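You operate a simulated robot arm through the tools that you are given. There is no shell and no other tool. Be economical: measure what you need, move in short steps, check, and stop when the job is done.

You run a simulated robot arm. Do the job below in one go: nothing can be reset, and whatever is moved stays where it is left.

JOB
Take the reading light apart for packing.
Fine: turn its dial back to DIM, switch it off, then unscrew the head and lay it on the lift top.

Only the result counts: the job must be done as asked and must still hold three seconds after the hand-in. Knocking over, shifting, dropping, spilling or breaking anything else fails it.

ROBOT AND FRAMES
A 7-joint arm with a two-finger parallel gripper, fixed in place. Base frame: the origin is at the foot of the arm, x ahead of it, y to its left, z up. Readings come in mm, degrees, newtons and seconds.
With the tool pointing down near the work surface it reaches from about 120 to 640 mm from the base axis. Its first joint turns from -66.0 to 66.0 degrees. Payload 2.4 kg.
Tool frame: the origin (TCP) lies between the finger pads and is the grasp point; the fingertips stand 30 mm ahead of it; z points along the fingers, y is the line along which they close. Largest opening 94 mm; finger width 28, thickness 10; the body of the gripper, 50 by 96 mm, starts 55 mm behind the TCP.
Orientation is that of the tool frame in the base frame, as a unit quaternion [x, y, z, w]. With the fingers straight down and closing along the base's y, the tool's x points along the base's -x, its y along +y and its z along -z.

CONTROLS
- The arm moves only by the tool drive_tool. Its arguments are lists of equal length, an entry for each row: "linear": the shift along the base's x, y, z in mm, a list of three; "rot": the turn, a rotation vector about the base's x, y, z in degrees, a list of three. In form: {"linear": [[tx, ty, tz], ...], "rot": [[rx, ry, rz], ...]}. A call has 1 to 8 rows; each row is the pose to reach, as a shift and turn from the pose commanded when the call began. "fingers" is the finger opening in mm, from 0 to 94, set as the call begins (left out, the last holds). A row lasts 0.2 s, in which the tool goes at most 50 mm and 8.6 degrees; a call with a longer step from one row to the next is refused whole, and so is a gripper value outside its range. Where a pose cannot be reached the arm comes as near as it can. A force on the tool above 90 N (or 10 N above the force at the start of the call, whichever is more), or a blocked arm, ends the call early, and 0.2 s more pass. The fingers move at their own pace (about 153 mm/s each) and stop on an object; they squeeze with about 44 N. The grip force told is the motor's: it shows also when the fingers shut on nothing. Time passes only in rows, and 0.2 s behind the last, so rows that repeat a pose let the fingers close. The reply holds the time, the measured pose of the TCP, the force on the tool along the base axes, the opening and the grip force, in the units named above and with some noise.
- Cameras (640 x 400 px; columns grow to the right, rows downward): "scene" is fixed at [45.5, 498.3, 1438.6]; the picture's right is [-0.61, -0.79, 0.00], its down [-0.54, 0.42, -0.73] and it looks along [0.58, -0.45, -0.68] (base axes); focal length 310 px, centre (320, 200). "wrist" rides on the gripper at [-37, 0, -58] in the tool frame; the picture's right is [0.00, -1.00, 0.00], its down [0.97, 0.00, -0.24] and it looks along [0.24, 0.00, 0.97] (tool axes); focal length 218 px, centre (320, 200).
- snapshot(camera): a new picture of that camera. No time passes.
- point_at(camera, pixels): for up to 12 pixels [column, row] of the newest picture of that camera ("zoom" is the newest enlarged one), the place [x, y, z] in the base frame of the surface seen there, good to about 2 mm, but the place of the scene camera against the robot may be out by one fixed shift of up to 18 mm in any direction. No time passes.
- zoom(camera, box): a new picture of the part [left, top, right, bottom] of that camera's present view, enlarged. No time passes.
- hand_in(): hands the job in; it is judged then, once.

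Work in short steps. Measure before you move; look again where a grasp or a placing could have gone wrong, and mend it. You have 80 turns and 38 pictures in all, those below and enlarged ones among them. Open the gripper and draw the arm clear of the work before you hand the job in, unless the task says otherwise; then end with one line.

The tools are called after "Call:" by a JSON object that holds its "api" and its "payload". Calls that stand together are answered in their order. drive_tool: Moves the arm, as the interface text tells. Its arguments: {"type":"object","properties":{"linear":{"type":"array"},"rot":{"type":"array"},"fingers":{"type":"number"}},"required":["linear","rot"]} The other tools are called the same way: snapshot (camera) takes a picture; point_at (camera, pixels) gives the place of the surface under pixels of a picture; zoom (camera, box) takes an enlarged picture of a part of a camera's view; hand_in () hands the job in.

At the start:

```text
clock: 0.0
eef_pos: [331.2, 32.0, 1027.1]
tcp_rot: [0.0, 1.0, 0.0, 0.0]
ft_force: [0.0, 0.0, 0.4]
grip_width: 94.0
finger_force: 0.0
```

scene: 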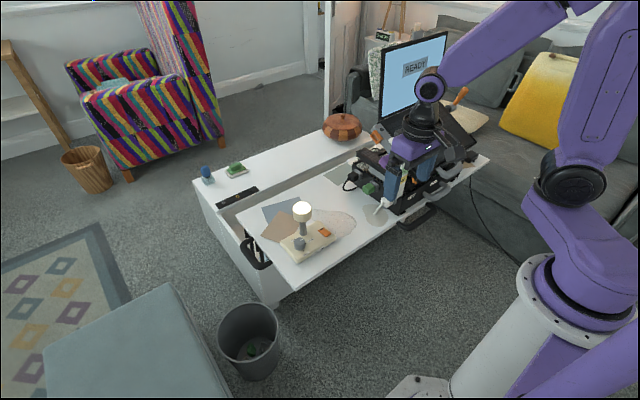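
wrist: 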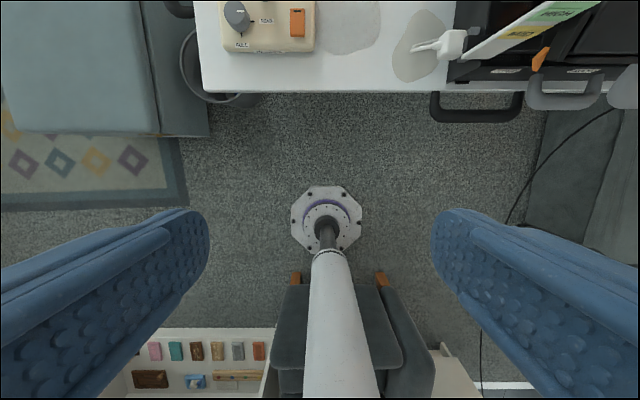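

The lamp stands at about (305,230) in the scene view, with a dial and an orange switch on its base. I'll enlarge both views of it.

Call:
{"api": "zoom", "payload": {"camera": "scene", "box": [240, 170, 400, 270]}}

Call:
{"api": "zoom", "payload": {"camera": "wrist", "box": [190, 0, 350, 100]}}

```text
4.00 times, centred on (320, 220) of scene
```

zoom: 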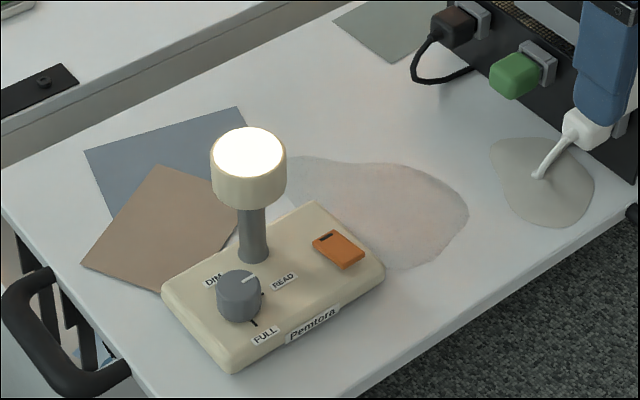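

```text
4.00 times, centred on (270, 50) of wrist
```

zoom: 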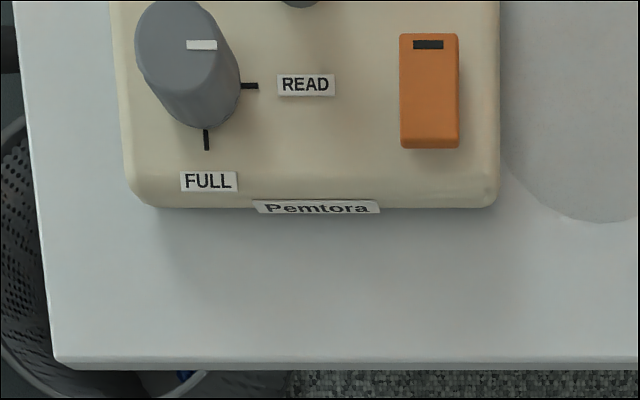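

The dial pointer is at READ, and DIM lies a quarter turn anticlockwise seen from above. I'll measure the lamp in the wrist and scene views.

Call:
{"api": "zoom", "payload": {"camera": "scene", "box": [270, 190, 350, 270]}}

Call:
{"api": "point_at", "payload": {"camera": "scene", "pixels": [[302, 208], [302, 217], [303, 230], [300, 240], [325, 231], [310, 242], [330, 205], [288, 208], [330, 175], [285, 235], [350, 225], [290, 275]]}}

Call:
{"api": "point_at", "payload": {"camera": "wrist", "pixels": [[236, 12], [297, 20], [245, 45], [310, 45], [350, 70], [240, 80]]}}

```text
5.00 times, centred on (310, 230) of scene
```

zoom: 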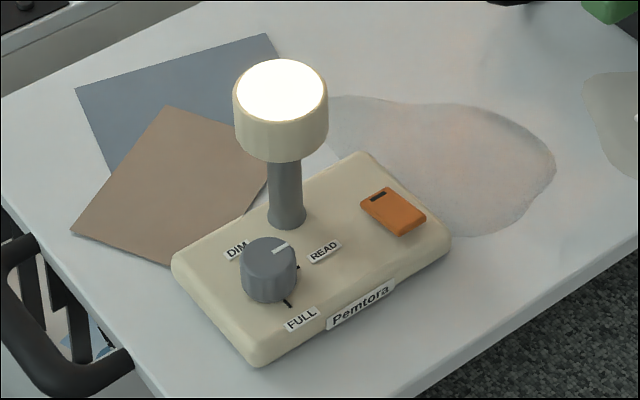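

```text
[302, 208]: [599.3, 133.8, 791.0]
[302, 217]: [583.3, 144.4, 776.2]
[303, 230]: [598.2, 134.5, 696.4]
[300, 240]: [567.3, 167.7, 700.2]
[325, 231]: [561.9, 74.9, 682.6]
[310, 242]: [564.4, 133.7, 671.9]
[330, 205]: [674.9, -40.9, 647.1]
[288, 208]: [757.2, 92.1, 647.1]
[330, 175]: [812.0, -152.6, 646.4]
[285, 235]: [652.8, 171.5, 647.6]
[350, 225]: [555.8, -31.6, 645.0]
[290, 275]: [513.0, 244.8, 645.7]
```

```text
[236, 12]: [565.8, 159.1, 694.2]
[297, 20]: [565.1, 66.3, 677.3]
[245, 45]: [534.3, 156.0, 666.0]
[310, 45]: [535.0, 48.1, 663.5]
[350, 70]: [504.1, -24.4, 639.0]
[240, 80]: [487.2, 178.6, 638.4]
```

The dial is at about (565,160,695), the switch at (565,66,677), and the lamp head at about (600,130,790). I'll move in for a closer wrist view, staying above the lamp.

Call:
{"api": "drive_tool", "payload": {"linear": [[34, 16, -20], [68, 32, -40], [102, 48, -60], [136, 64, -80], [169, 78, -100], [169, 78, -100]], "rot": [[0, 0, 0], [0, 0, 0], [0, 0, 0], [0, 0, 0], [0, 0, 0], [0, 0, 0]]}}

Call:
{"api": "snapshot", "payload": {"camera": "wrist"}}

```text
clock: 1.4
eef_pos: [501.5, 111.7, 924.5]
tcp_rot: [0.0, 1.0, -0.001, 0.001]
ft_force: [-0.5, -1.1, -1.2]
grip_width: 94.1
finger_force: 0.0
```

```text
32 pictures are left
```

wrist: 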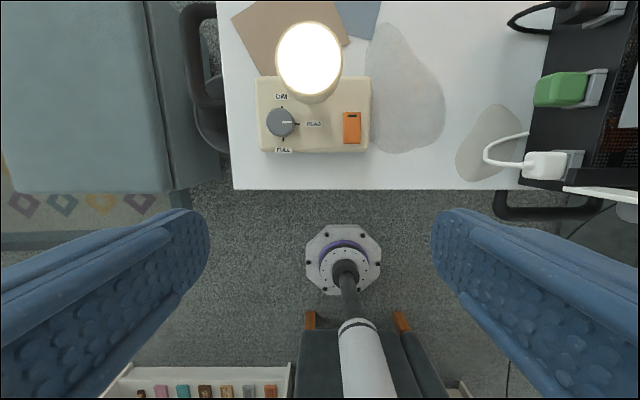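

Now a zoomed view and the measurements of dial, switch and head.

Call:
{"api": "zoom", "payload": {"camera": "wrist", "box": [230, 0, 410, 180]}}

Call:
{"api": "point_at", "payload": {"camera": "wrist", "pixels": [[309, 60], [276, 60], [341, 60], [309, 24], [309, 94], [283, 122], [268, 122], [295, 122], [352, 120], [352, 140], [310, 140], [360, 90]]}}

```text
2.22 times, centred on (320, 90) of wrist
```

zoom: 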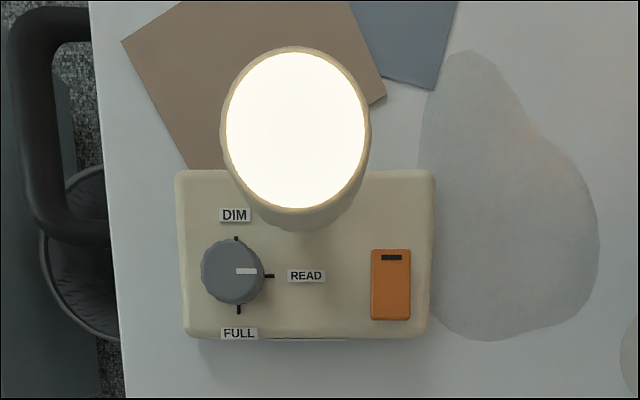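

```text
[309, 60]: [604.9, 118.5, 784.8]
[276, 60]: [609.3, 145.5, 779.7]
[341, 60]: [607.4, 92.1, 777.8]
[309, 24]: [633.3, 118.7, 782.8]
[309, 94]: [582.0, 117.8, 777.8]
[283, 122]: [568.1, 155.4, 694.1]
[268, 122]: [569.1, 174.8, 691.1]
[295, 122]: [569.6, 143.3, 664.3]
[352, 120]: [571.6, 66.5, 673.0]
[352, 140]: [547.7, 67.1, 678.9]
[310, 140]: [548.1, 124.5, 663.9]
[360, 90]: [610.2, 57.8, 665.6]
```

The head is centred at about (606,118), top z 785. The dial is at about (567,160), top z 694, close enough to the head that a vertical gripper body would hit it. So I'll lean the tool 30° away from the head and turn it about the vertical. First I yaw -90° up here.

Call:
{"api": "drive_tool", "payload": {"linear": [[0, 0, 0], [0, 0, 0], [0, 0, 0], [0, 0, 0], [0, 0, 0], [0, 0, 0], [0, 0, 0], [0, 0, 0]], "rot": [[0, 0, -8.5], [0, 0, -17], [0, 0, -25.5], [0, 0, -34], [0, 0, -42.5], [0, 0, -51], [0, 0, -59.5], [0, 0, -68]], "fingers": 56}}

Call:
{"api": "drive_tool", "payload": {"linear": [[15, 20, 0], [30, 40, 0], [47, 60, 0], [47, 60, 0]], "rot": [[0, 0, -7.5], [0, 0, -15], [0, 0, -22], [0, 0, -22]]}}

Call:
{"api": "snapshot", "payload": {"camera": "wrist"}}

```text
clock: 3.2
eef_pos: [502.0, 109.3, 925.7]
tcp_rot: [0.561, 0.828, 0.0, 0.001]
ft_force: [-0.3, 0.0, 0.0]
grip_width: 56.3
finger_force: 0.0
```

```text
clock: 4.2
eef_pos: [546.0, 170.4, 925.3]
tcp_rot: [0.708, 0.706, 0.0, 0.001]
ft_force: [0.0, 0.0, 0.7]
grip_width: 56.0
finger_force: 0.0
```

```text
30 pictures are left
```

wrist: 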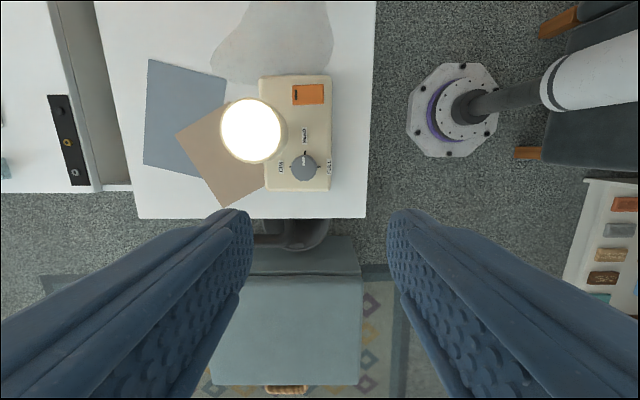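

The yaw is reached. Now I'll measure the dial at about (304,167) in this view.

Call:
{"api": "zoom", "payload": {"camera": "wrist", "box": [240, 120, 340, 200]}}

Call:
{"api": "point_at", "payload": {"camera": "zoom", "pixels": [[380, 270], [340, 270], [440, 270], [390, 230], [390, 305], [389, 330], [250, 250], [500, 250]]}}

```text
5.00 times, centred on (290, 160) of wrist
```

zoom: 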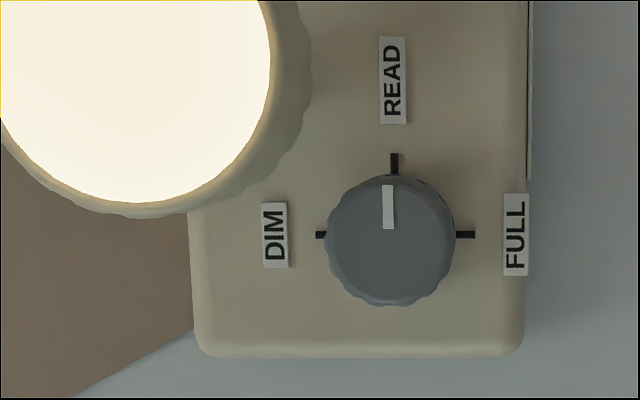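

```text
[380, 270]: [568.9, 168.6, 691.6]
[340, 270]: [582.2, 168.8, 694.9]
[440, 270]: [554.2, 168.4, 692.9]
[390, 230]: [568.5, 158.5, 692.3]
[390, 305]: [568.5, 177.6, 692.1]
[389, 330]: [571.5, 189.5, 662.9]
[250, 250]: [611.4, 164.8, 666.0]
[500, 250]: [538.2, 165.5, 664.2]
```

The dial centre is about (568.5,161), top z 692.5, diameter about 34. I'll lean -30° about X and move to a pre-approach point back along the tool axis.

Call:
{"api": "drive_tool", "payload": {"linear": [[5, 13, -19], [10, 26, -38], [16, 39, -57], [21, 51, -75], [21, 51, -110], [21, 51, -136], [21, 51, -136]], "rot": [[-7.5, 0, 0], [-15, 0, 0], [-22.5, 0, 0], [-30, 0, 0], [-30, 0, 0], [-30, 0, 0], [-30, 0, 0]]}}

Call:
{"api": "zoom", "payload": {"camera": "wrist", "box": [160, 0, 480, 200]}}

```text
clock: 5.8
eef_pos: [568.1, 221.4, 789.1]
tcp_rot: [0.683, 0.683, -0.184, 0.184]
ft_force: [0.4, 0.6, -0.1]
grip_width: 56.1
finger_force: 0.0
```

```text
2.00 times, centred on (320, 100) of wrist
```

zoom: 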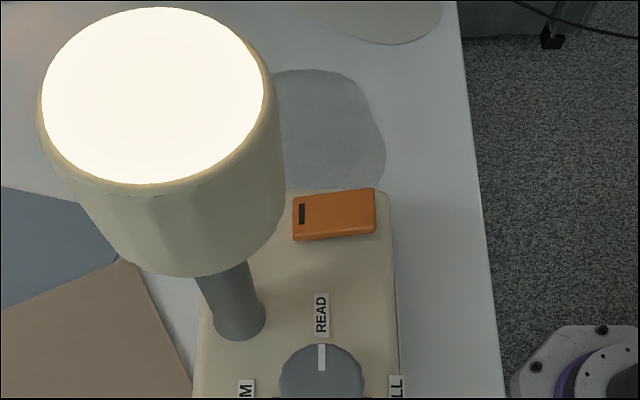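

The pose is good and the lean matches. I'll advance along the tool axis onto the dial.

Call:
{"api": "drive_tool", "payload": {"linear": [[0, -17, -29], [0.3, -34, -58], [0.4, -43, -73], [0.4, -50.4, -85.5], [0.4, -50.4, -85.5]], "rot": [[0, 0, 0], [0, 0, 0], [0, 0, 0], [0, 0, 0], [0, 0, 0]]}}

Call:
{"api": "snapshot", "payload": {"camera": "wrist"}}

Call:
{"api": "zoom", "payload": {"camera": "scene", "box": [240, 170, 400, 270]}}

```text
clock: 7.0
eef_pos: [570.2, 169.5, 705.2]
tcp_rot: [0.683, 0.683, -0.183, 0.184]
ft_force: [0.7, 0.6, 0.6]
grip_width: 56.0
finger_force: 0.0
```

```text
27 pictures are left
```

wrist: 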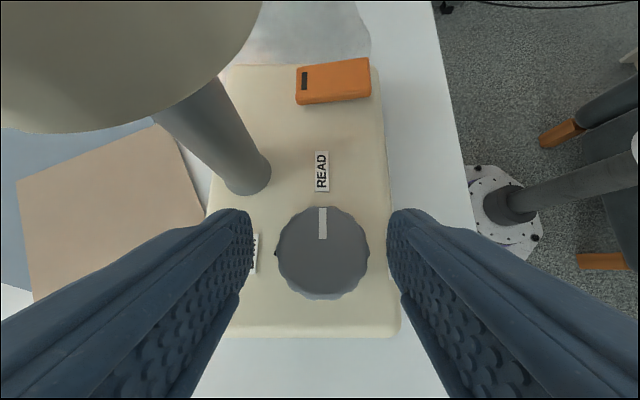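

```text
4.00 times, centred on (320, 220) of scene
```

zoom: 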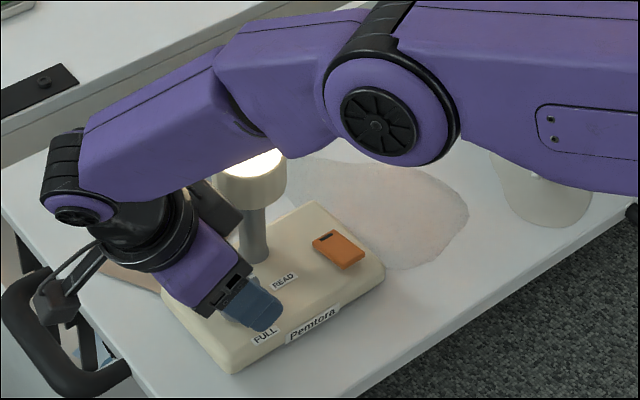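

The dial (322,253) sits centred between the tips (252 and 388). I'll close on it.

Call:
{"api": "drive_tool", "payload": {"linear": [[0, 0, 0], [0, 0, 0]], "rot": [[0, 0, 0], [0, 0, 0]], "fingers": 20}}

```text
clock: 7.6
eef_pos: [568.5, 169.5, 705.4]
tcp_rot: [0.683, 0.683, -0.184, 0.183]
ft_force: [-0.5, -0.3, 0.7]
grip_width: 34.2
finger_force: 43.7
```

It's held at 34.2 mm wide. I'll turn +45° about the dial axis, with the TCP circling at a 9 mm radius, watching force.

Call:
{"api": "drive_tool", "payload": {"linear": [[-1.25, -0.09, 0], [-2.48, -0.35, 0], [-3.66, -0.78, 0], [-4.77, -1.37, 0], [-5.79, -2.11, 0], [-6.36, -2.64, 0]], "rot": [[0, 0, 8], [0, 0, 16], [0, 0, 24], [0, 0, 32], [0, 0, 40], [0, 0, 45]]}}

Call:
{"api": "snapshot", "payload": {"camera": "wrist"}}

```text
clock: 9.0
eef_pos: [563.5, 168.4, 704.7]
tcp_rot: [0.368, 0.893, -0.099, 0.24]
ft_force: [-2.8, -1.9, 15.7]
grip_width: 34.0
finger_force: 43.6
```

```text
25 pictures are left
```

wrist: 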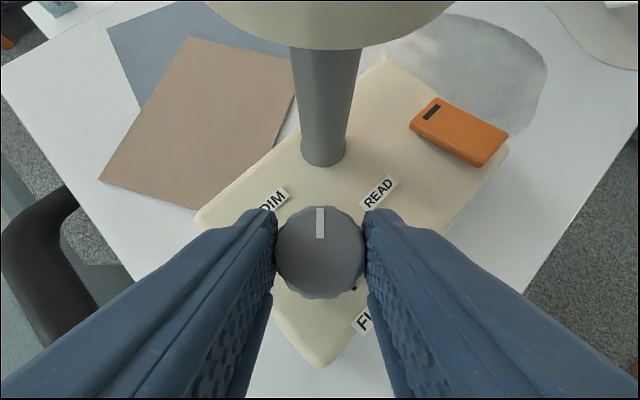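

The dial turned with the gripper and the pointer is midway. I'll turn the other 45°.

Call:
{"api": "drive_tool", "payload": {"linear": [[-0.83, -0.94, 0.3], [-1.51, -2.0, 0.5], [-2.04, -3.13, 0.5], [-2.41, -4.34, 0.5], [-2.61, -5.58, 0.5], [-2.64, -6.36, 0.5]], "rot": [[0, 0, 8], [0, 0, 16], [0, 0, 24], [0, 0, 32], [0, 0, 40], [0, 0, 45]]}}

Call:
{"api": "snapshot", "payload": {"camera": "wrist"}}

```text
clock: 10.4
eef_pos: [560.4, 162.5, 705.5]
tcp_rot: [0.0, 0.965, 0.001, 0.26]
ft_force: [5.1, 4.4, 9.6]
grip_width: 34.1
finger_force: 43.9
```

```text
24 pictures are left
```

wrist: 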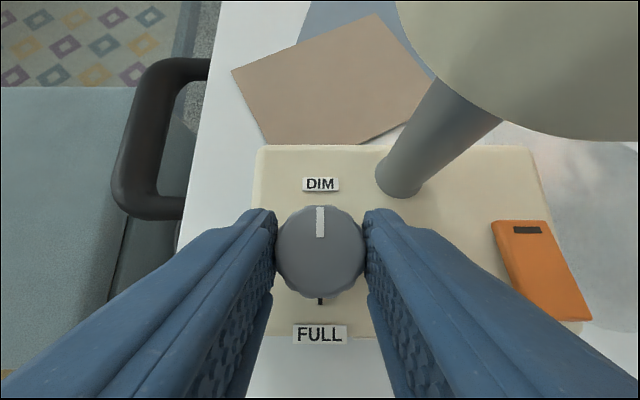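

The pointer is aligned with DIM. I'll release and back out along the tool axis.

Call:
{"api": "drive_tool", "payload": {"linear": [[0, 0, 0], [0, 0, 0], [-15, 0, 26], [-35, 0, 61], [-60, 0, 100], [-60, 0, 100]], "rot": [[0, 0, 0], [0, 0, 0], [0, 0, 0], [0, 0, 0], [0, 0, 0], [0, 0, 0]], "fingers": 54}}

Call:
{"api": "snapshot", "payload": {"camera": "wrist"}}

Call:
{"api": "point_at", "payload": {"camera": "wrist", "pixels": [[320, 150], [320, 175]]}}

```text
clock: 11.8
eef_pos: [499.9, 159.8, 807.4]
tcp_rot: [0.0, 0.966, -0.001, 0.26]
ft_force: [-0.3, 0.2, 0.4]
grip_width: 54.0
finger_force: 0.1
```

```text
23 pictures are left
```

wrist: 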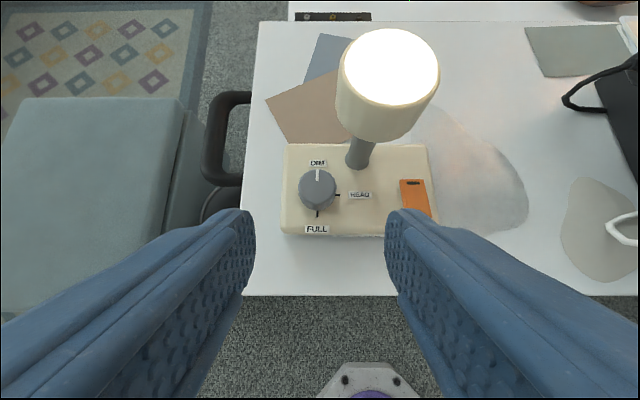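

```text
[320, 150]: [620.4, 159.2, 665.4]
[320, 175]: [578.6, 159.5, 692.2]
```

DIM is confirmed and stable. Next I'll move across in front of the switch with the fingers closed, and measure the rocker.

Call:
{"api": "drive_tool", "payload": {"linear": [[0, -32, 0], [0, -63, 0], [0, -94, 0], [0, -94, 0]], "rot": [[0, 0, 0], [0, 0, 0], [0, 0, 0], [0, 0, 0]], "fingers": 0}}

Call:
{"api": "zoom", "payload": {"camera": "wrist", "box": [260, 120, 380, 220]}}

Call:
{"api": "point_at", "payload": {"camera": "zoom", "pixels": [[320, 200], [320, 240], [320, 260], [320, 280], [320, 300], [320, 320], [280, 260], [350, 260]]}}

```text
clock: 12.8
eef_pos: [500.8, 67.2, 804.2]
tcp_rot: [0.001, 0.966, 0.0, 0.26]
ft_force: [1.3, 0.5, -0.4]
grip_width: 0.0
finger_force: 33.0
```

```text
4.00 times, centred on (320, 170) of wrist
```

zoom: 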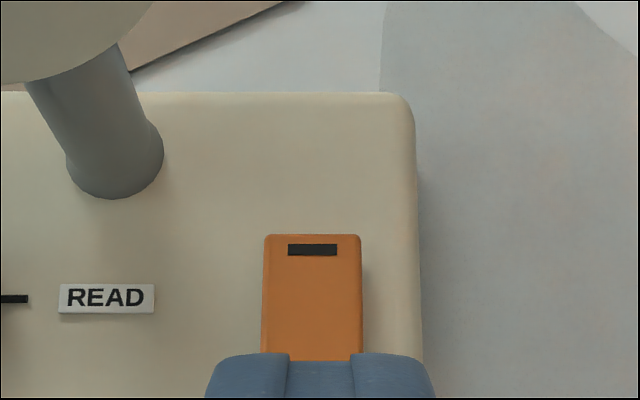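

```text
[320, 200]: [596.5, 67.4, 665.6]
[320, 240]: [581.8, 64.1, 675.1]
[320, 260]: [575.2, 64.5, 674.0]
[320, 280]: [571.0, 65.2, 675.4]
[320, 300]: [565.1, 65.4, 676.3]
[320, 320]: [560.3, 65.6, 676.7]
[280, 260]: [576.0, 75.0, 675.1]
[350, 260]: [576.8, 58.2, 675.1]
```

The rocker spans x about 544 to 583 at y 66, with its near end raised to z 679. I'll hover over the near end, then press down in small steps.

Call:
{"api": "drive_tool", "payload": {"linear": [[15, -1, -26], [30, -1, -52], [46, -1, -79], [46, -1, -79]], "rot": [[0, 0, 0], [0, 0, 0], [0, 0, 0], [0, 0, 0]]}}

Call:
{"api": "drive_tool", "payload": {"linear": [[0, 0, -6], [0, 0, -11], [0, 0, -14], [0, 0, -17], [0, 0, -20], [0, 0, -20]], "rot": [[0, 0, 0], [0, 0, 0], [0, 0, 0], [0, 0, 0], [0, 0, 0], [0, 0, 0]]}}

Call:
{"api": "zoom", "payload": {"camera": "scene", "box": [240, 170, 400, 270]}}

```text
clock: 13.8
eef_pos: [546.6, 66.6, 723.5]
tcp_rot: [0.0, 0.966, 0.0, 0.259]
ft_force: [-0.2, 0.1, -0.3]
grip_width: 0.0
finger_force: 32.9
```

```text
clock: 15.2
eef_pos: [546.7, 66.3, 707.2]
tcp_rot: [-0.001, 0.965, 0.001, 0.262]
ft_force: [-21.8, -4.8, 39.9]
grip_width: 0.1
finger_force: 33.1
```

```text
4.00 times, centred on (320, 220) of scene
```

zoom: 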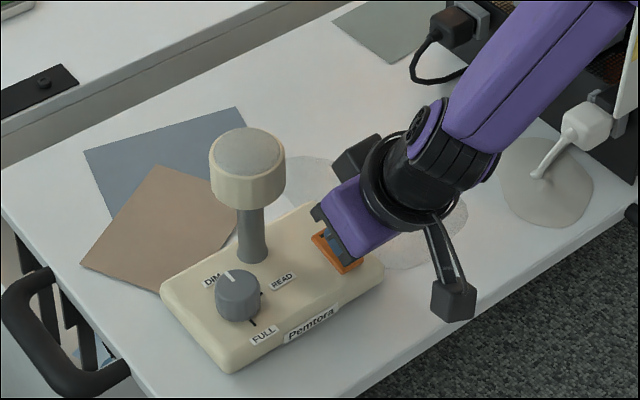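

The light is off. I'll back away along the tool axis.

Call:
{"api": "drive_tool", "payload": {"linear": [[-5, 0, 20], [-25, 0, 60], [-50, 0, 100], [-60, 0, 145], [-60, 0, 175], [-60, 0, 175]], "rot": [[0, 0, 0], [0, 0, 0], [0, 0, 0], [0, 0, 0], [0, 0, 0], [0, 0, 0]], "fingers": 0}}

Call:
{"api": "snapshot", "payload": {"camera": "wrist"}}

Call:
{"api": "point_at", "payload": {"camera": "wrist", "pixels": [[360, 100], [370, 60], [440, 60], [320, 140], [480, 100]]}}

```text
clock: 16.6
eef_pos: [484.6, 66.3, 880.3]
tcp_rot: [0.0, 0.965, 0.0, 0.261]
ft_force: [0.4, -0.2, 0.8]
grip_width: 0.0
finger_force: 33.0
```

```text
20 pictures are left
```

wrist: 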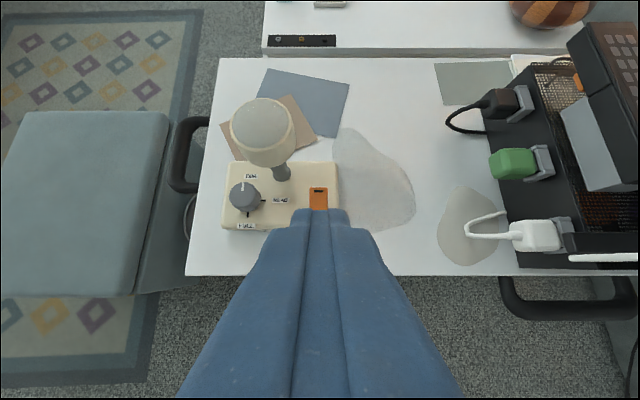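

```text
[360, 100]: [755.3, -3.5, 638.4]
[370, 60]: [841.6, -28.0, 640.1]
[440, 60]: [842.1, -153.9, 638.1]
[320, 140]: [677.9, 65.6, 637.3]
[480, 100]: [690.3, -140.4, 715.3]
```

The lamp is off and DIM holds. Now I'll survey free spots on the lift top near the front strip, and measure the head.

Call:
{"api": "point_at", "payload": {"camera": "wrist", "pixels": [[385, 232], [415, 195], [405, 220], [437, 220], [455, 190], [460, 262], [410, 273], [430, 170], [262, 128], [231, 130], [294, 130], [262, 160]]}}

Call:
{"api": "zoom", "payload": {"camera": "wrist", "box": [210, 80, 490, 280]}}

```text
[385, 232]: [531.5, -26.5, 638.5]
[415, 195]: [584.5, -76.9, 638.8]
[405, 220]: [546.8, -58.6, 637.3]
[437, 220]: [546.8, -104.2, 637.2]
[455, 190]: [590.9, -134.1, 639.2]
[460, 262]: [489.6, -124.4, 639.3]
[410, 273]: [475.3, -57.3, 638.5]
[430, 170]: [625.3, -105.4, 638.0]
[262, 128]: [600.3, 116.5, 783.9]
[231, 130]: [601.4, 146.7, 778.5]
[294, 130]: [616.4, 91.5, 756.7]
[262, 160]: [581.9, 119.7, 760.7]
```

```text
2.00 times, centred on (350, 180) of wrist
```

zoom: 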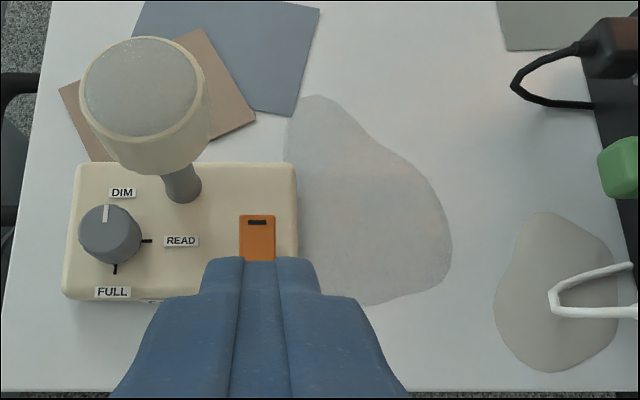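

The front strip at (512,-66) is clear of both patches and the edge, so that's the place for the head. Now I'll straighten the tool and look at the head from above.

Call:
{"api": "drive_tool", "payload": {"linear": [[20, 13, 5], [40, 26, 10], [60, 39, 10], [84, 52, 10], [84, 52, 10]], "rot": [[0, 7.5, 0], [0, 15, 0], [0, 22.5, 0], [0, 30, 0], [0, 30, 0]], "fingers": 80}}

Call:
{"api": "snapshot", "payload": {"camera": "wrist"}}

Call:
{"api": "point_at", "payload": {"camera": "wrist", "pixels": [[320, 140], [290, 140], [350, 140], [320, 110], [320, 170], [320, 180]]}}

```text
clock: 17.8
eef_pos: [568.7, 119.8, 890.5]
tcp_rot: [0.0, 1.0, 0.0, 0.001]
ft_force: [-0.6, -0.5, -0.6]
grip_width: 80.1
finger_force: 0.0
out of reach, approached as far as the arm can: row 2
```

```text
18 pictures are left
```

wrist: 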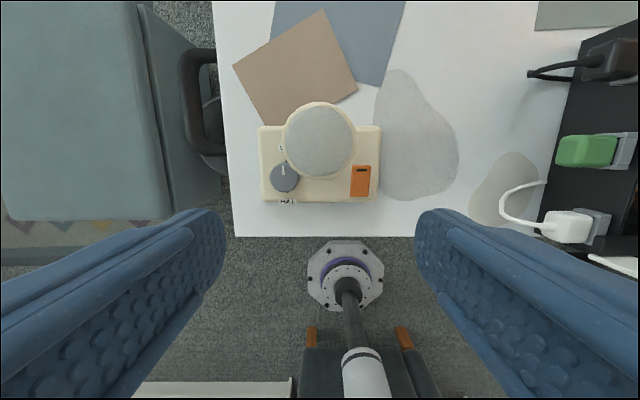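

```text
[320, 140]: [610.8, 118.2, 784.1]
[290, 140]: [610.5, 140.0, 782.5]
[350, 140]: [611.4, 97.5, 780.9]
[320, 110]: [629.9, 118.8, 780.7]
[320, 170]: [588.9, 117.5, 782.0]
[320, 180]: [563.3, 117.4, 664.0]
```

The head is centred at about (609.5,118.3). I'll move above it and wind the wrist back to about -85° for unscrewing (anticlockwise = +z).

Call:
{"api": "drive_tool", "payload": {"linear": [[10, 0, 0], [20, -0.5, 0], [30, -1, 0], [40, -1.5, 0], [40, -1.5, 0], [40, -1.5, 0], [40, -1.5, 0], [40, -1.5, 0]], "rot": [[0, 0, -8.5], [0, 0, -17], [0, 0, -25.5], [0, 0, -34], [0, 0, -42.5], [0, 0, -51], [0, 0, -59.5], [0, 0, -68]]}}

Call:
{"api": "drive_tool", "payload": {"linear": [[0, 0, 0], [0, 0, 0], [0, 0, 0], [0, 0, 0]], "rot": [[0, 0, -8], [0, 0, -16], [0, 0, -22], [0, 0, -22]]}}

```text
clock: 19.6
eef_pos: [610.8, 116.7, 891.2]
tcp_rot: [0.56, 0.829, -0.001, 0.001]
ft_force: [-0.5, -0.2, -0.2]
grip_width: 80.0
finger_force: 0.0
```

```text
clock: 20.6
eef_pos: [610.9, 117.0, 890.6]
tcp_rot: [0.708, 0.706, -0.001, 0.0]
ft_force: [0.7, 0.1, 0.9]
grip_width: 79.9
finger_force: 0.1
```

In place. I'll descend around the head to TCP z about 768 and look.

Call:
{"api": "drive_tool", "payload": {"linear": [[-1, 1, -40], [-1, 1, -80], [-1, 1, -105], [-1, 1, -121], [-1, 1, -121]], "rot": [[0, 0, 0], [0, 0, 0], [0, 0, 0], [0, 0, 0], [0, 0, 0]]}}

Call:
{"api": "snapshot", "payload": {"camera": "wrist"}}

```text
clock: 21.8
eef_pos: [608.9, 116.8, 768.7]
tcp_rot: [0.707, 0.708, 0.0, 0.001]
ft_force: [-0.5, 0.1, 0.1]
grip_width: 79.9
finger_force: 0.0
```

```text
17 pictures are left
```

wrist: 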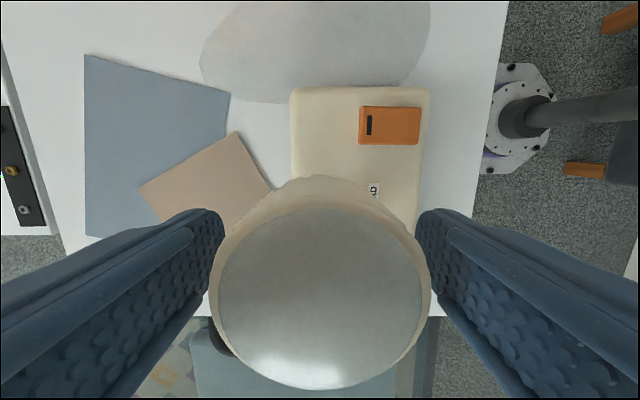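

The head is centred (column 320) between the fingers. I'll close.

Call:
{"api": "drive_tool", "payload": {"linear": [[0, 0, 0], [0, 0, 0]], "rot": [[0, 0, 0], [0, 0, 0]], "fingers": 40}}

```text
clock: 22.4
eef_pos: [610.2, 117.6, 768.9]
tcp_rot: [0.708, 0.707, -0.001, 0.0]
ft_force: [1.4, 3.2, -2.6]
grip_width: 57.0
finger_force: 43.7
```

Gripped at 57 mm. I'll turn +40° first and watch forces.

Call:
{"api": "drive_tool", "payload": {"linear": [[0, 0, 0], [0, 0, 0], [0, 0, 0], [0, 0, 0], [0, 0, 0]], "rot": [[0, 0, 8], [0, 0, 16], [0, 0, 24], [0, 0, 32], [0, 0, 40]]}}

Call:
{"api": "snapshot", "payload": {"camera": "wrist"}}

```text
clock: 23.6
eef_pos: [609.4, 116.9, 769.4]
tcp_rot: [0.421, 0.907, -0.002, 0.001]
ft_force: [-0.6, 0.5, -9.7]
grip_width: 57.1
finger_force: 44.2
```

```text
16 pictures are left
```

wrist: 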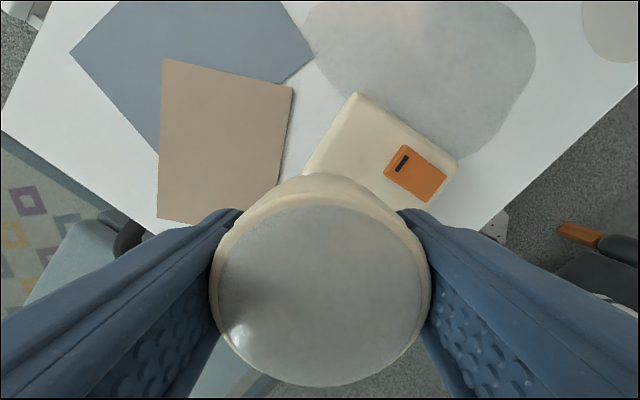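

The lamp base is unmoved. There's a slight downward pull (-9.7 N), so I'll turn another 24° and see the trend.

Call:
{"api": "drive_tool", "payload": {"linear": [[0, 0, 0], [0, 0, 0], [0, 0, 0]], "rot": [[0, 0, 8], [0, 0, 16], [0, 0, 24]]}}

Call:
{"api": "zoom", "payload": {"camera": "scene", "box": [240, 170, 400, 270]}}

```text
clock: 24.4
eef_pos: [609.3, 117.0, 769.9]
tcp_rot: [0.223, 0.975, -0.001, 0.001]
ft_force: [0.3, 0.1, -10.3]
grip_width: 56.7
finger_force: 43.8
```

```text
4.00 times, centred on (320, 220) of scene
```

zoom: 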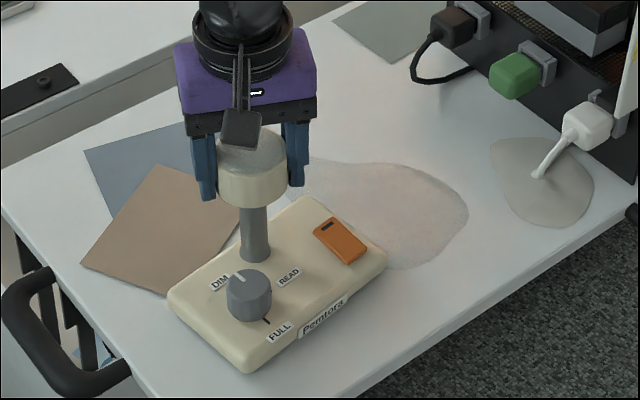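

The base looks slightly rotated relative to before, so the head may not be turning freely. I'll check the base's height and angle from the wrist.

Call:
{"api": "snapshot", "payload": {"camera": "wrist"}}

Call:
{"api": "zoom", "payload": {"camera": "scene", "box": [270, 200, 350, 270]}}

Call:
{"api": "point_at", "payload": {"camera": "zoom", "pixels": [[150, 270], [300, 320], [420, 210], [350, 150], [80, 250], [200, 350], [285, 180], [285, 205], [285, 150], [400, 300]]}}

```text
14 pictures are left
```

wrist: 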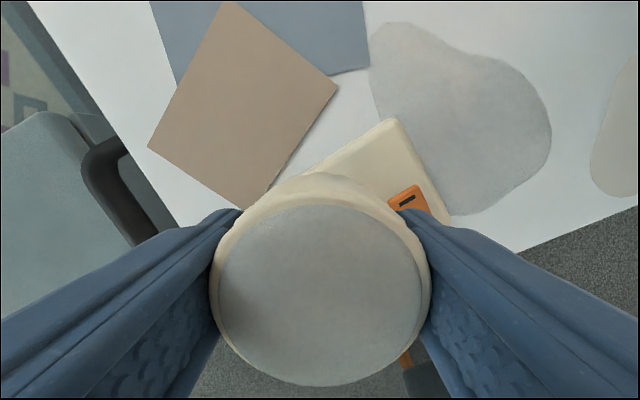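

```text
5.71 times, centred on (310, 235) of scene
```

zoom: 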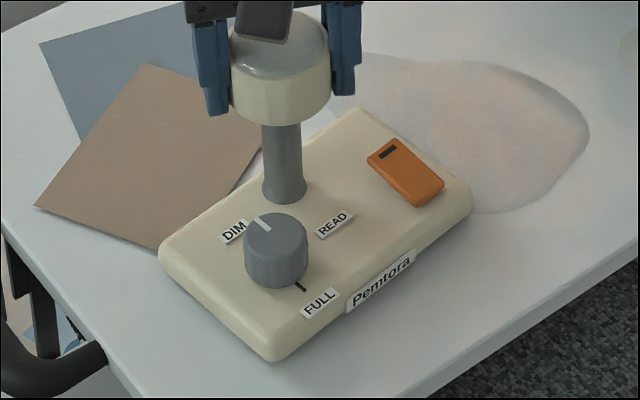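

```text
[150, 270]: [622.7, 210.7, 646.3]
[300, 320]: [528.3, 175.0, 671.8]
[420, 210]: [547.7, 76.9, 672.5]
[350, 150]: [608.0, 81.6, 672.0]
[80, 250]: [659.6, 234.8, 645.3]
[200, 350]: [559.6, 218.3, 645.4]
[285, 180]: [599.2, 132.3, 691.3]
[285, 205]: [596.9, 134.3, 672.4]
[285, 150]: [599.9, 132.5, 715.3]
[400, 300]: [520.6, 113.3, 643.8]
```

The base top is still at its height and has rotated only a few degrees. I'll ease the tool 1 mm down to remove the upward pull on the lamp, and continue turning +56°.

Call:
{"api": "drive_tool", "payload": {"linear": [[0, 0, -1], [0, 0, -1], [0, 0, -1], [0, 0, -1], [0, 0, -1], [0, 0, -1], [0, 0, -1], [0, 0, -1]], "rot": [[0, 0, 0], [0, 0, 8], [0, 0, 16], [0, 0, 24], [0, 0, 32], [0, 0, 40], [0, 0, 48], [0, 0, 56]]}}

Call:
{"api": "zoom", "payload": {"camera": "scene", "box": [270, 200, 350, 270]}}

```text
clock: 26.2
eef_pos: [609.2, 117.7, 769.3]
tcp_rot: [-0.26, 0.966, 0.0, 0.003]
ft_force: [1.5, 4.2, 4.4]
grip_width: 56.8
finger_force: 44.3
```

```text
5.71 times, centred on (310, 235) of scene
```

zoom: 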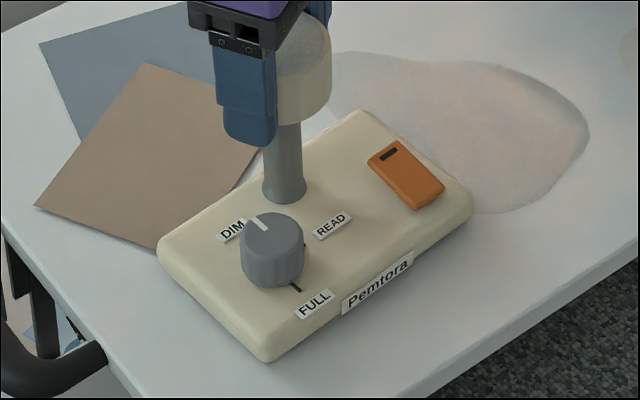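

The force changed to slightly upward and the base stayed put while the head turned 56°, which means it's unscrewing. I'll continue +48°.

Call:
{"api": "drive_tool", "payload": {"linear": [[0, 0, 0], [0, 0, 0.3], [0, 0, 0.5], [0, 0, 0.7], [0, 0, 1], [0, 0, 1]], "rot": [[0, 0, 8], [0, 0, 16], [0, 0, 24], [0, 0, 32], [0, 0, 40], [0, 0, 48]]}}

```text
clock: 27.6
eef_pos: [609.8, 119.3, 769.8]
tcp_rot: [-0.63, 0.776, 0.001, 0.001]
ft_force: [0.9, 6.1, 5.6]
grip_width: 56.5
finger_force: 43.9
```

I'll continue another +40° to use the wrist's range.

Call:
{"api": "drive_tool", "payload": {"linear": [[0, 0, 0], [0, 0, 0.2], [0, 0, 0.3], [0, 0, 0.5], [0, 0, 0.7], [0, 0, 0.7]], "rot": [[0, 0, 8], [0, 0, 16], [0, 0, 24], [0, 0, 32], [0, 0, 40], [0, 0, 40]]}}

```text
clock: 29.0
eef_pos: [608.3, 118.2, 771.7]
tcp_rot: [0.858, -0.514, -0.001, -0.001]
ft_force: [-2.5, 4.6, 3.6]
grip_width: 56.4
finger_force: 43.6
```

About 208° turned so far. A gentle 3 mm lift will test whether the head is free.

Call:
{"api": "drive_tool", "payload": {"linear": [[0, 0, 1.5], [0, 0, 3], [0, 0, 3]], "rot": [[0, 0, 0], [0, 0, 0], [0, 0, 0]]}}

```text
clock: 29.8
eef_pos: [609.0, 116.8, 773.1]
tcp_rot: [0.857, -0.515, 0.0, -0.001]
ft_force: [-1.1, -0.1, -9.6]
grip_width: 56.7
finger_force: 44.1
```

It's still attached: -9.6 N is about the whole lamp's weight. I'll set it back down, open, and rewind the wrist around the head.

Call:
{"api": "drive_tool", "payload": {"linear": [[0, 0, -1.5], [0, 0, -3], [0, 0, -3.5], [0, 0, -3.5]], "rot": [[0, 0, 0], [0, 0, 0], [0, 0, 0], [0, 0, 0]]}}

Call:
{"api": "drive_tool", "payload": {"linear": [[0, 0, 0], [0, 0, 0], [0, 0, 0], [0, 0, 0], [0, 0, 0], [0, 0, 0], [0, 0, 0], [0, 0, 0]], "rot": [[0, 0, 0], [0, 0, 0], [0, 0, -8.5], [0, 0, -17], [0, 0, -25.5], [0, 0, -34], [0, 0, -42.5], [0, 0, -51]], "fingers": 84}}

Call:
{"api": "snapshot", "payload": {"camera": "wrist"}}

```text
clock: 30.8
eef_pos: [609.7, 117.2, 771.1]
tcp_rot: [0.857, -0.516, 0.0, 0.0]
ft_force: [0.5, -2.6, -0.6]
grip_width: 56.7
finger_force: 44.1
```

```text
clock: 32.6
eef_pos: [608.1, 117.6, 770.8]
tcp_rot: [-0.551, 0.835, 0.0, 0.001]
ft_force: [0.1, -0.2, -0.4]
grip_width: 84.1
finger_force: 0.0
```

```text
11 pictures are left
```

wrist: 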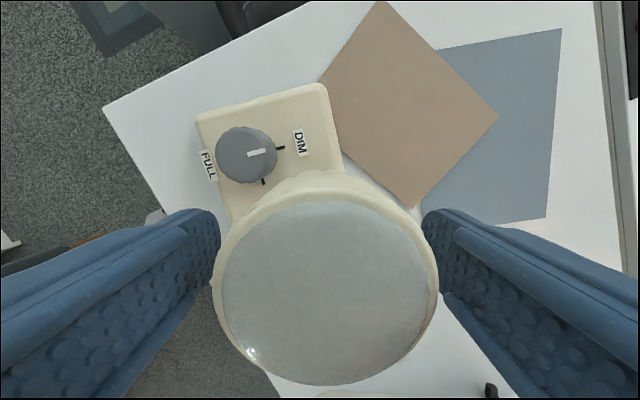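

Clear and centred. I'll continue rewinding to about -115°.

Call:
{"api": "drive_tool", "payload": {"linear": [[0, 0, 0], [0, 0, 0], [0, 0, 0], [0, 0, 0], [0, 0, 0], [0, 0, 0], [0, 0, 0], [0, 0, 0]], "rot": [[0, 0, -8.5], [0, 0, -17], [0, 0, -25.5], [0, 0, -34], [0, 0, -42.5], [0, 0, -51], [0, 0, -59.5], [0, 0, -68]]}}

Call:
{"api": "drive_tool", "payload": {"linear": [[0, 0, 0], [0, 0, 0], [0, 0, 0], [0, 0, 0], [0, 0, 0], [0, 0, 0], [0, 0, 0], [0, 0, 0]], "rot": [[0, 0, -8.5], [0, 0, -17], [0, 0, -25.5], [0, 0, -34], [0, 0, -42.5], [0, 0, -51], [0, 0, -59.5], [0, 0, -68]]}}

Call:
{"api": "drive_tool", "payload": {"linear": [[0, 0, 0], [0, 0, 0], [0, 0, 0], [0, 0, 0], [0, 0, 0], [0, 0, 0]], "rot": [[0, 0, -8.5], [0, 0, -17], [0, 0, -25.5], [0, 0, -34], [0, 0, -42.5], [0, 0, -46]]}}

```text
clock: 34.4
eef_pos: [609.3, 118.6, 770.6]
tcp_rot: [0.011, 1.0, 0.0, 0.001]
ft_force: [-0.6, -0.4, -0.4]
grip_width: 83.8
finger_force: 0.0
```

```text
clock: 36.2
eef_pos: [609.1, 117.8, 771.7]
tcp_rot: [0.568, 0.823, 0.0, 0.001]
ft_force: [-0.7, -0.1, -0.2]
grip_width: 84.0
finger_force: 0.0
```

```text
clock: 37.6
eef_pos: [608.7, 117.8, 769.5]
tcp_rot: [0.844, 0.537, -0.002, -0.001]
ft_force: [-0.6, -0.4, -0.1]
grip_width: 84.0
finger_force: 0.1
```

Now at about -115°. I'll close and turn again, rising slightly.

Call:
{"api": "drive_tool", "payload": {"linear": [[0, 0, 0], [0, 0, 0], [0, 0, 0], [0, 0, 0], [0, 0, 0.2], [0, 0, 0.3], [0, 0, 0.4], [0, 0, 0.5]], "rot": [[0, 0, 0], [0, 0, 0], [0, 0, 8], [0, 0, 16], [0, 0, 24], [0, 0, 32], [0, 0, 40], [0, 0, 48]], "fingers": 40}}

Call:
{"api": "drive_tool", "payload": {"linear": [[0, 0, 0], [0, 0, 0.2], [0, 0, 0.3], [0, 0, 0.4], [0, 0, 0.5], [0, 0, 0.6], [0, 0, 0.7], [0, 0, 0.8]], "rot": [[0, 0, 8], [0, 0, 16], [0, 0, 24], [0, 0, 32], [0, 0, 40], [0, 0, 48], [0, 0, 56], [0, 0, 64]]}}

Call:
{"api": "zoom", "payload": {"camera": "scene", "box": [270, 200, 350, 270]}}

```text
clock: 39.4
eef_pos: [609.8, 118.9, 770.6]
tcp_rot: [0.55, 0.835, -0.001, 0.0]
ft_force: [0.2, 0.6, 0.5]
grip_width: 56.5
finger_force: 43.8
```

```text
clock: 41.2
eef_pos: [608.7, 119.0, 771.4]
tcp_rot: [0.025, 1.0, 0.0, 0.002]
ft_force: [-0.3, 0.1, -0.2]
grip_width: 56.4
finger_force: 43.9
```

```text
5.71 times, centred on (310, 235) of scene
```

zoom: 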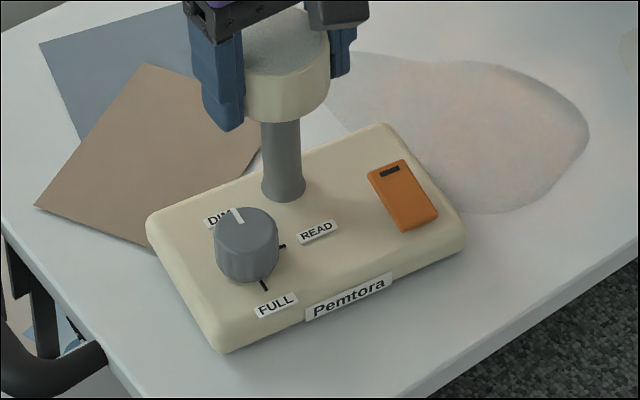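

The lamp body has swivelled some degrees, but it stands flat and the dial still points at DIM. Forces are near zero, so I'll continue turning to the end of the wrist's range.

Call:
{"api": "drive_tool", "payload": {"linear": [[0, 0, 0], [0, 0, 0.2], [0, 0, 0.3], [0, 0, 0.4], [0, 0, 0.5], [0, 0, 0.6], [0, 0, 0.7], [0, 0, 0.8]], "rot": [[0, 0, 8], [0, 0, 16], [0, 0, 24], [0, 0, 32], [0, 0, 40], [0, 0, 48], [0, 0, 56], [0, 0, 64]]}}

Call:
{"api": "drive_tool", "payload": {"linear": [[0, 0, 0], [0, 0, 0.2], [0, 0, 0.3], [0, 0, 0.4], [0, 0, 0.5], [0, 0, 0.6], [0, 0, 0.7]], "rot": [[0, 0, 8], [0, 0, 16], [0, 0, 24], [0, 0, 32], [0, 0, 40], [0, 0, 48], [0, 0, 54]]}}

Call:
{"api": "drive_tool", "payload": {"linear": [[0, 0, 1.5], [0, 0, 3], [0, 0, 3]], "rot": [[0, 0, 0], [0, 0, 0], [0, 0, 0]]}}

```text
clock: 43.0
eef_pos: [610.3, 119.1, 772.9]
tcp_rot: [-0.508, 0.861, 0.0, 0.001]
ft_force: [0.1, 0.8, 0.2]
grip_width: 56.4
finger_force: 44.0
```

```text
clock: 44.6
eef_pos: [610.1, 117.8, 773.4]
tcp_rot: [0.844, -0.536, 0.0, -0.001]
ft_force: [0.1, -0.7, -1.5]
grip_width: 56.7
finger_force: 44.2
```

```text
clock: 45.4
eef_pos: [610.4, 117.9, 777.1]
tcp_rot: [0.844, -0.537, -0.001, -0.001]
ft_force: [1.1, 0.5, -0.8]
grip_width: 56.5
finger_force: 44.3
```

After a 3 mm lift the force is just -0.8 N, so the head seems free. I'll raise another 15 mm and look.

Call:
{"api": "drive_tool", "payload": {"linear": [[0, 0, 4], [0, 0, 8], [0, 0, 15], [0, 0, 15]], "rot": [[0, 0, 0], [0, 0, 0], [0, 0, 0], [0, 0, 0]]}}

Call:
{"api": "zoom", "payload": {"camera": "scene", "box": [250, 180, 370, 270]}}

```text
clock: 46.4
eef_pos: [609.1, 117.5, 792.0]
tcp_rot: [0.843, -0.537, -0.001, 0.0]
ft_force: [-1.0, 0.2, 0.0]
grip_width: 56.3
finger_force: 44.2
```

```text
4.44 times, centred on (310, 225) of scene
```

zoom: 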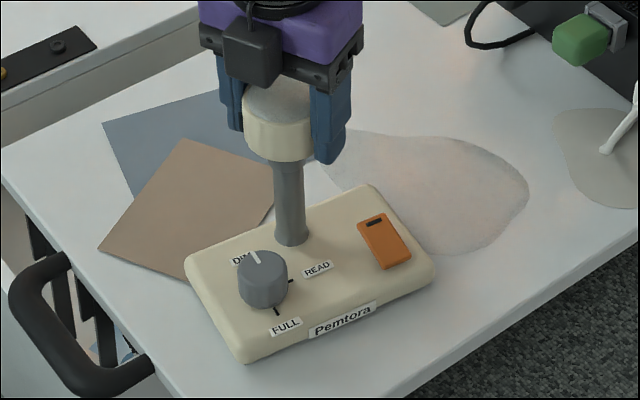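

The base stays down while the head rises. I'll lift well clear and check it.

Call:
{"api": "drive_tool", "payload": {"linear": [[0, 0, 25], [0, 0, 50], [0, 0, 80], [0, 0, 80]], "rot": [[0, 0, 0], [0, 0, 0], [0, 0, 0], [0, 0, 0]]}}

Call:
{"api": "zoom", "payload": {"camera": "scene", "box": [250, 165, 370, 255]}}

Call:
{"api": "point_at", "payload": {"camera": "zoom", "pixels": [[280, 60], [280, 90], [280, 96], [280, 100], [280, 104], [280, 108], [285, 170], [285, 200]]}}

```text
clock: 47.4
eef_pos: [609.2, 118.3, 870.4]
tcp_rot: [0.843, -0.538, -0.001, -0.001]
ft_force: [0.7, 0.1, -0.5]
grip_width: 56.5
finger_force: 44.0
```

```text
4.44 times, centred on (310, 210) of scene
```

zoom: 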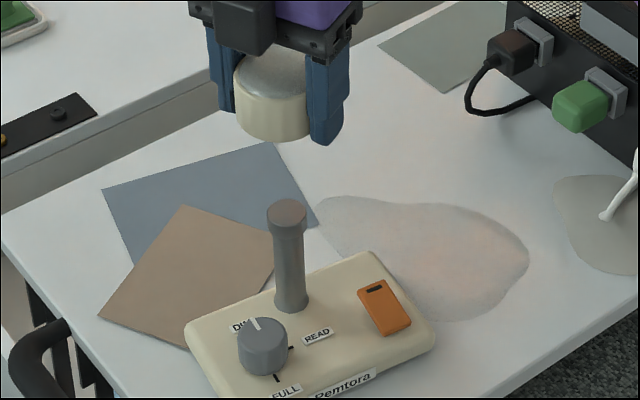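

```text
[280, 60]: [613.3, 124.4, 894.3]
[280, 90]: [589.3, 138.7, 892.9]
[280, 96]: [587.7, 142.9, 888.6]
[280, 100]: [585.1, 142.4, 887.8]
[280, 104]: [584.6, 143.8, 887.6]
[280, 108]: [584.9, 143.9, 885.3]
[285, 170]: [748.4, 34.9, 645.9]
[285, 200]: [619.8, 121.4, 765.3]
```

The head is off. I'll measure its lower rim for the placing height.

Call:
{"api": "point_at", "payload": {"camera": "zoom", "pixels": [[275, 125], [275, 130], [275, 135], [275, 138], [275, 141], [275, 144], [318, 140], [225, 105]]}}

```text
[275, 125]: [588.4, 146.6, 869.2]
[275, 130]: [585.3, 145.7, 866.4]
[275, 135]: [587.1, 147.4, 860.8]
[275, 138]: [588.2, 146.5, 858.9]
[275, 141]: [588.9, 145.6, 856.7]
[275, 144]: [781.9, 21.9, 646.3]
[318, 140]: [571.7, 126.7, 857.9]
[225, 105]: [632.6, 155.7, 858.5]
```

The head's bottom is about 21 mm below the TCP, so the fingertips stick out 9 mm below it and it couldn't be set down gently. I'll rest it loosely back on the stem without turning, regrip about 9 mm higher while caged, and lift off again. First, down to just above the stem seat.

Call:
{"api": "drive_tool", "payload": {"linear": [[0, 0, -30], [0, 0, -60], [0, 0, -80], [0, 0, -88], [0, 0, -91], [0, 0, -93], [0, 0, -93]], "rot": [[0, 0, 0], [0, 0, 0], [0, 0, 0], [0, 0, 0], [0, 0, 0], [0, 0, 0], [0, 0, 0]]}}

```text
clock: 49.0
eef_pos: [609.2, 118.5, 777.9]
tcp_rot: [0.844, -0.537, -0.001, -0.001]
ft_force: [0.1, 0.4, -0.8]
grip_width: 56.4
finger_force: 43.7
```

No contact yet. I'll lower in 1 mm steps.

Call:
{"api": "drive_tool", "payload": {"linear": [[0, 0, -1], [0, 0, -2], [0, 0, -3], [0, 0, -3]], "rot": [[0, 0, 0], [0, 0, 0], [0, 0, 0], [0, 0, 0]]}}

Call:
{"api": "drive_tool", "payload": {"linear": [[0, 0, -0.7], [0, 0, -1.4], [0, 0, -1.4]], "rot": [[0, 0, 0], [0, 0, 0], [0, 0, 0]]}}

```text
clock: 50.0
eef_pos: [610.3, 117.8, 775.7]
tcp_rot: [0.844, -0.537, 0.0, -0.002]
ft_force: [0.1, 0.8, -1.4]
grip_width: 56.6
finger_force: 44.2
```

```text
clock: 50.8
eef_pos: [609.1, 118.9, 773.7]
tcp_rot: [0.843, -0.538, -0.001, -0.001]
ft_force: [-0.5, 0.1, -1.0]
grip_width: 56.3
finger_force: 44.0
```

Still no contact. A bit further.

Call:
{"api": "drive_tool", "payload": {"linear": [[0, 0, -1], [0, 0, -2], [0, 0, -2]], "rot": [[0, 0, 0], [0, 0, 0], [0, 0, 0]]}}

Call:
{"api": "drive_tool", "payload": {"linear": [[0, 0, -1], [0, 0, -2], [0, 0, -2]], "rot": [[0, 0, 0], [0, 0, 0], [0, 0, 0]]}}

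```text
clock: 51.6
eef_pos: [609.5, 118.1, 772.1]
tcp_rot: [0.844, -0.537, 0.0, 0.0]
ft_force: [0.2, 0.1, 0.3]
grip_width: 56.2
finger_force: 43.8
```

```text
clock: 52.4
eef_pos: [609.1, 118.3, 768.6]
tcp_rot: [0.843, -0.537, 0.0, -0.001]
ft_force: [-6.2, -2.1, 20.7]
grip_width: 56.4
finger_force: 44.2
```

Contact at +20 N, so it's seated on the stem. I'll ease up, open just enough to cage it (62 mm), rise 9 mm, then close.

Call:
{"api": "drive_tool", "payload": {"linear": [[0, 0, 0.8], [0, 0, 0.8]], "rot": [[0, 0, 0], [0, 0, 0]]}}

Call:
{"api": "drive_tool", "payload": {"linear": [[0, 0, 0], [0, 0, 0], [0, 0, 3], [0, 0, 6], [0, 0, 9.5], [0, 0, 9.5]], "rot": [[0, 0, 0], [0, 0, 0], [0, 0, 0], [0, 0, 0], [0, 0, 0], [0, 0, 0]], "fingers": 62}}

Call:
{"api": "drive_tool", "payload": {"linear": [[0, 0, 0], [0, 0, 0]], "rot": [[0, 0, 0], [0, 0, 0]], "fingers": 40}}

Call:
{"api": "drive_tool", "payload": {"linear": [[0, 0, 2], [0, 0, 4], [0, 0, 4]], "rot": [[0, 0, 0], [0, 0, 0], [0, 0, 0]]}}

```text
clock: 53.0
eef_pos: [610.0, 118.4, 770.3]
tcp_rot: [0.843, -0.537, 0.0, -0.002]
ft_force: [-1.4, 1.1, 16.4]
grip_width: 56.3
finger_force: 44.0
```

```text
clock: 54.4
eef_pos: [609.7, 118.5, 780.2]
tcp_rot: [0.843, -0.537, 0.0, -0.001]
ft_force: [1.0, 0.4, 0.3]
grip_width: 61.8
finger_force: 0.0
```

```text
clock: 55.0
eef_pos: [608.8, 118.3, 781.5]
tcp_rot: [0.843, -0.538, -0.001, -0.001]
ft_force: [1.7, 0.7, 0.7]
grip_width: 56.2
finger_force: 43.7
```

```text
clock: 55.8
eef_pos: [608.4, 117.7, 783.8]
tcp_rot: [0.843, -0.537, 0.0, 0.0]
ft_force: [0.5, -0.6, -1.1]
grip_width: 56.6
finger_force: 43.4
```

It's free (-1.1 N). I'll lift clear and check the grip.

Call:
{"api": "drive_tool", "payload": {"linear": [[0, 0, 25], [0, 0, 55], [0, 0, 86], [0, 0, 86]], "rot": [[0, 0, 0], [0, 0, 0], [0, 0, 0], [0, 0, 0]]}}

Call:
{"api": "zoom", "payload": {"camera": "scene", "box": [250, 165, 370, 255]}}

Call:
{"api": "point_at", "payload": {"camera": "zoom", "pixels": [[275, 118], [275, 122], [275, 126], [275, 130], [275, 134], [275, 138], [280, 50], [312, 130]]}}

```text
clock: 56.8
eef_pos: [608.3, 116.8, 868.2]
tcp_rot: [0.843, -0.537, -0.001, 0.0]
ft_force: [0.4, -0.7, -0.2]
grip_width: 56.4
finger_force: 44.2
```

```text
4.44 times, centred on (310, 210) of scene
```

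zoom: 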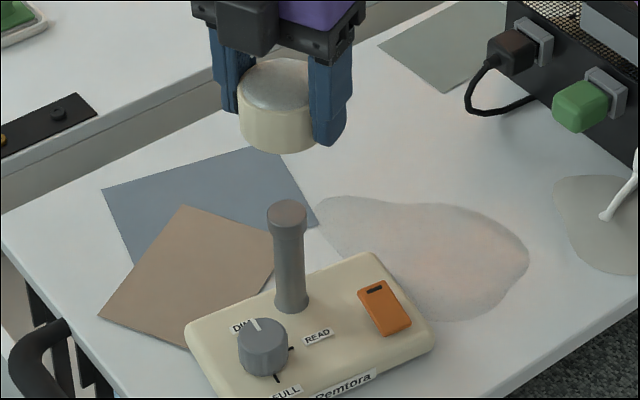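

```text
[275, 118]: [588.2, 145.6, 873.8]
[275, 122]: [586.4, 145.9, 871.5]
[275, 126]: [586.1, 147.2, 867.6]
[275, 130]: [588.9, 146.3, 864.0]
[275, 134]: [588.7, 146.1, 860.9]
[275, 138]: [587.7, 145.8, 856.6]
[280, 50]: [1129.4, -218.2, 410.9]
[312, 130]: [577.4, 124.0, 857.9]
```

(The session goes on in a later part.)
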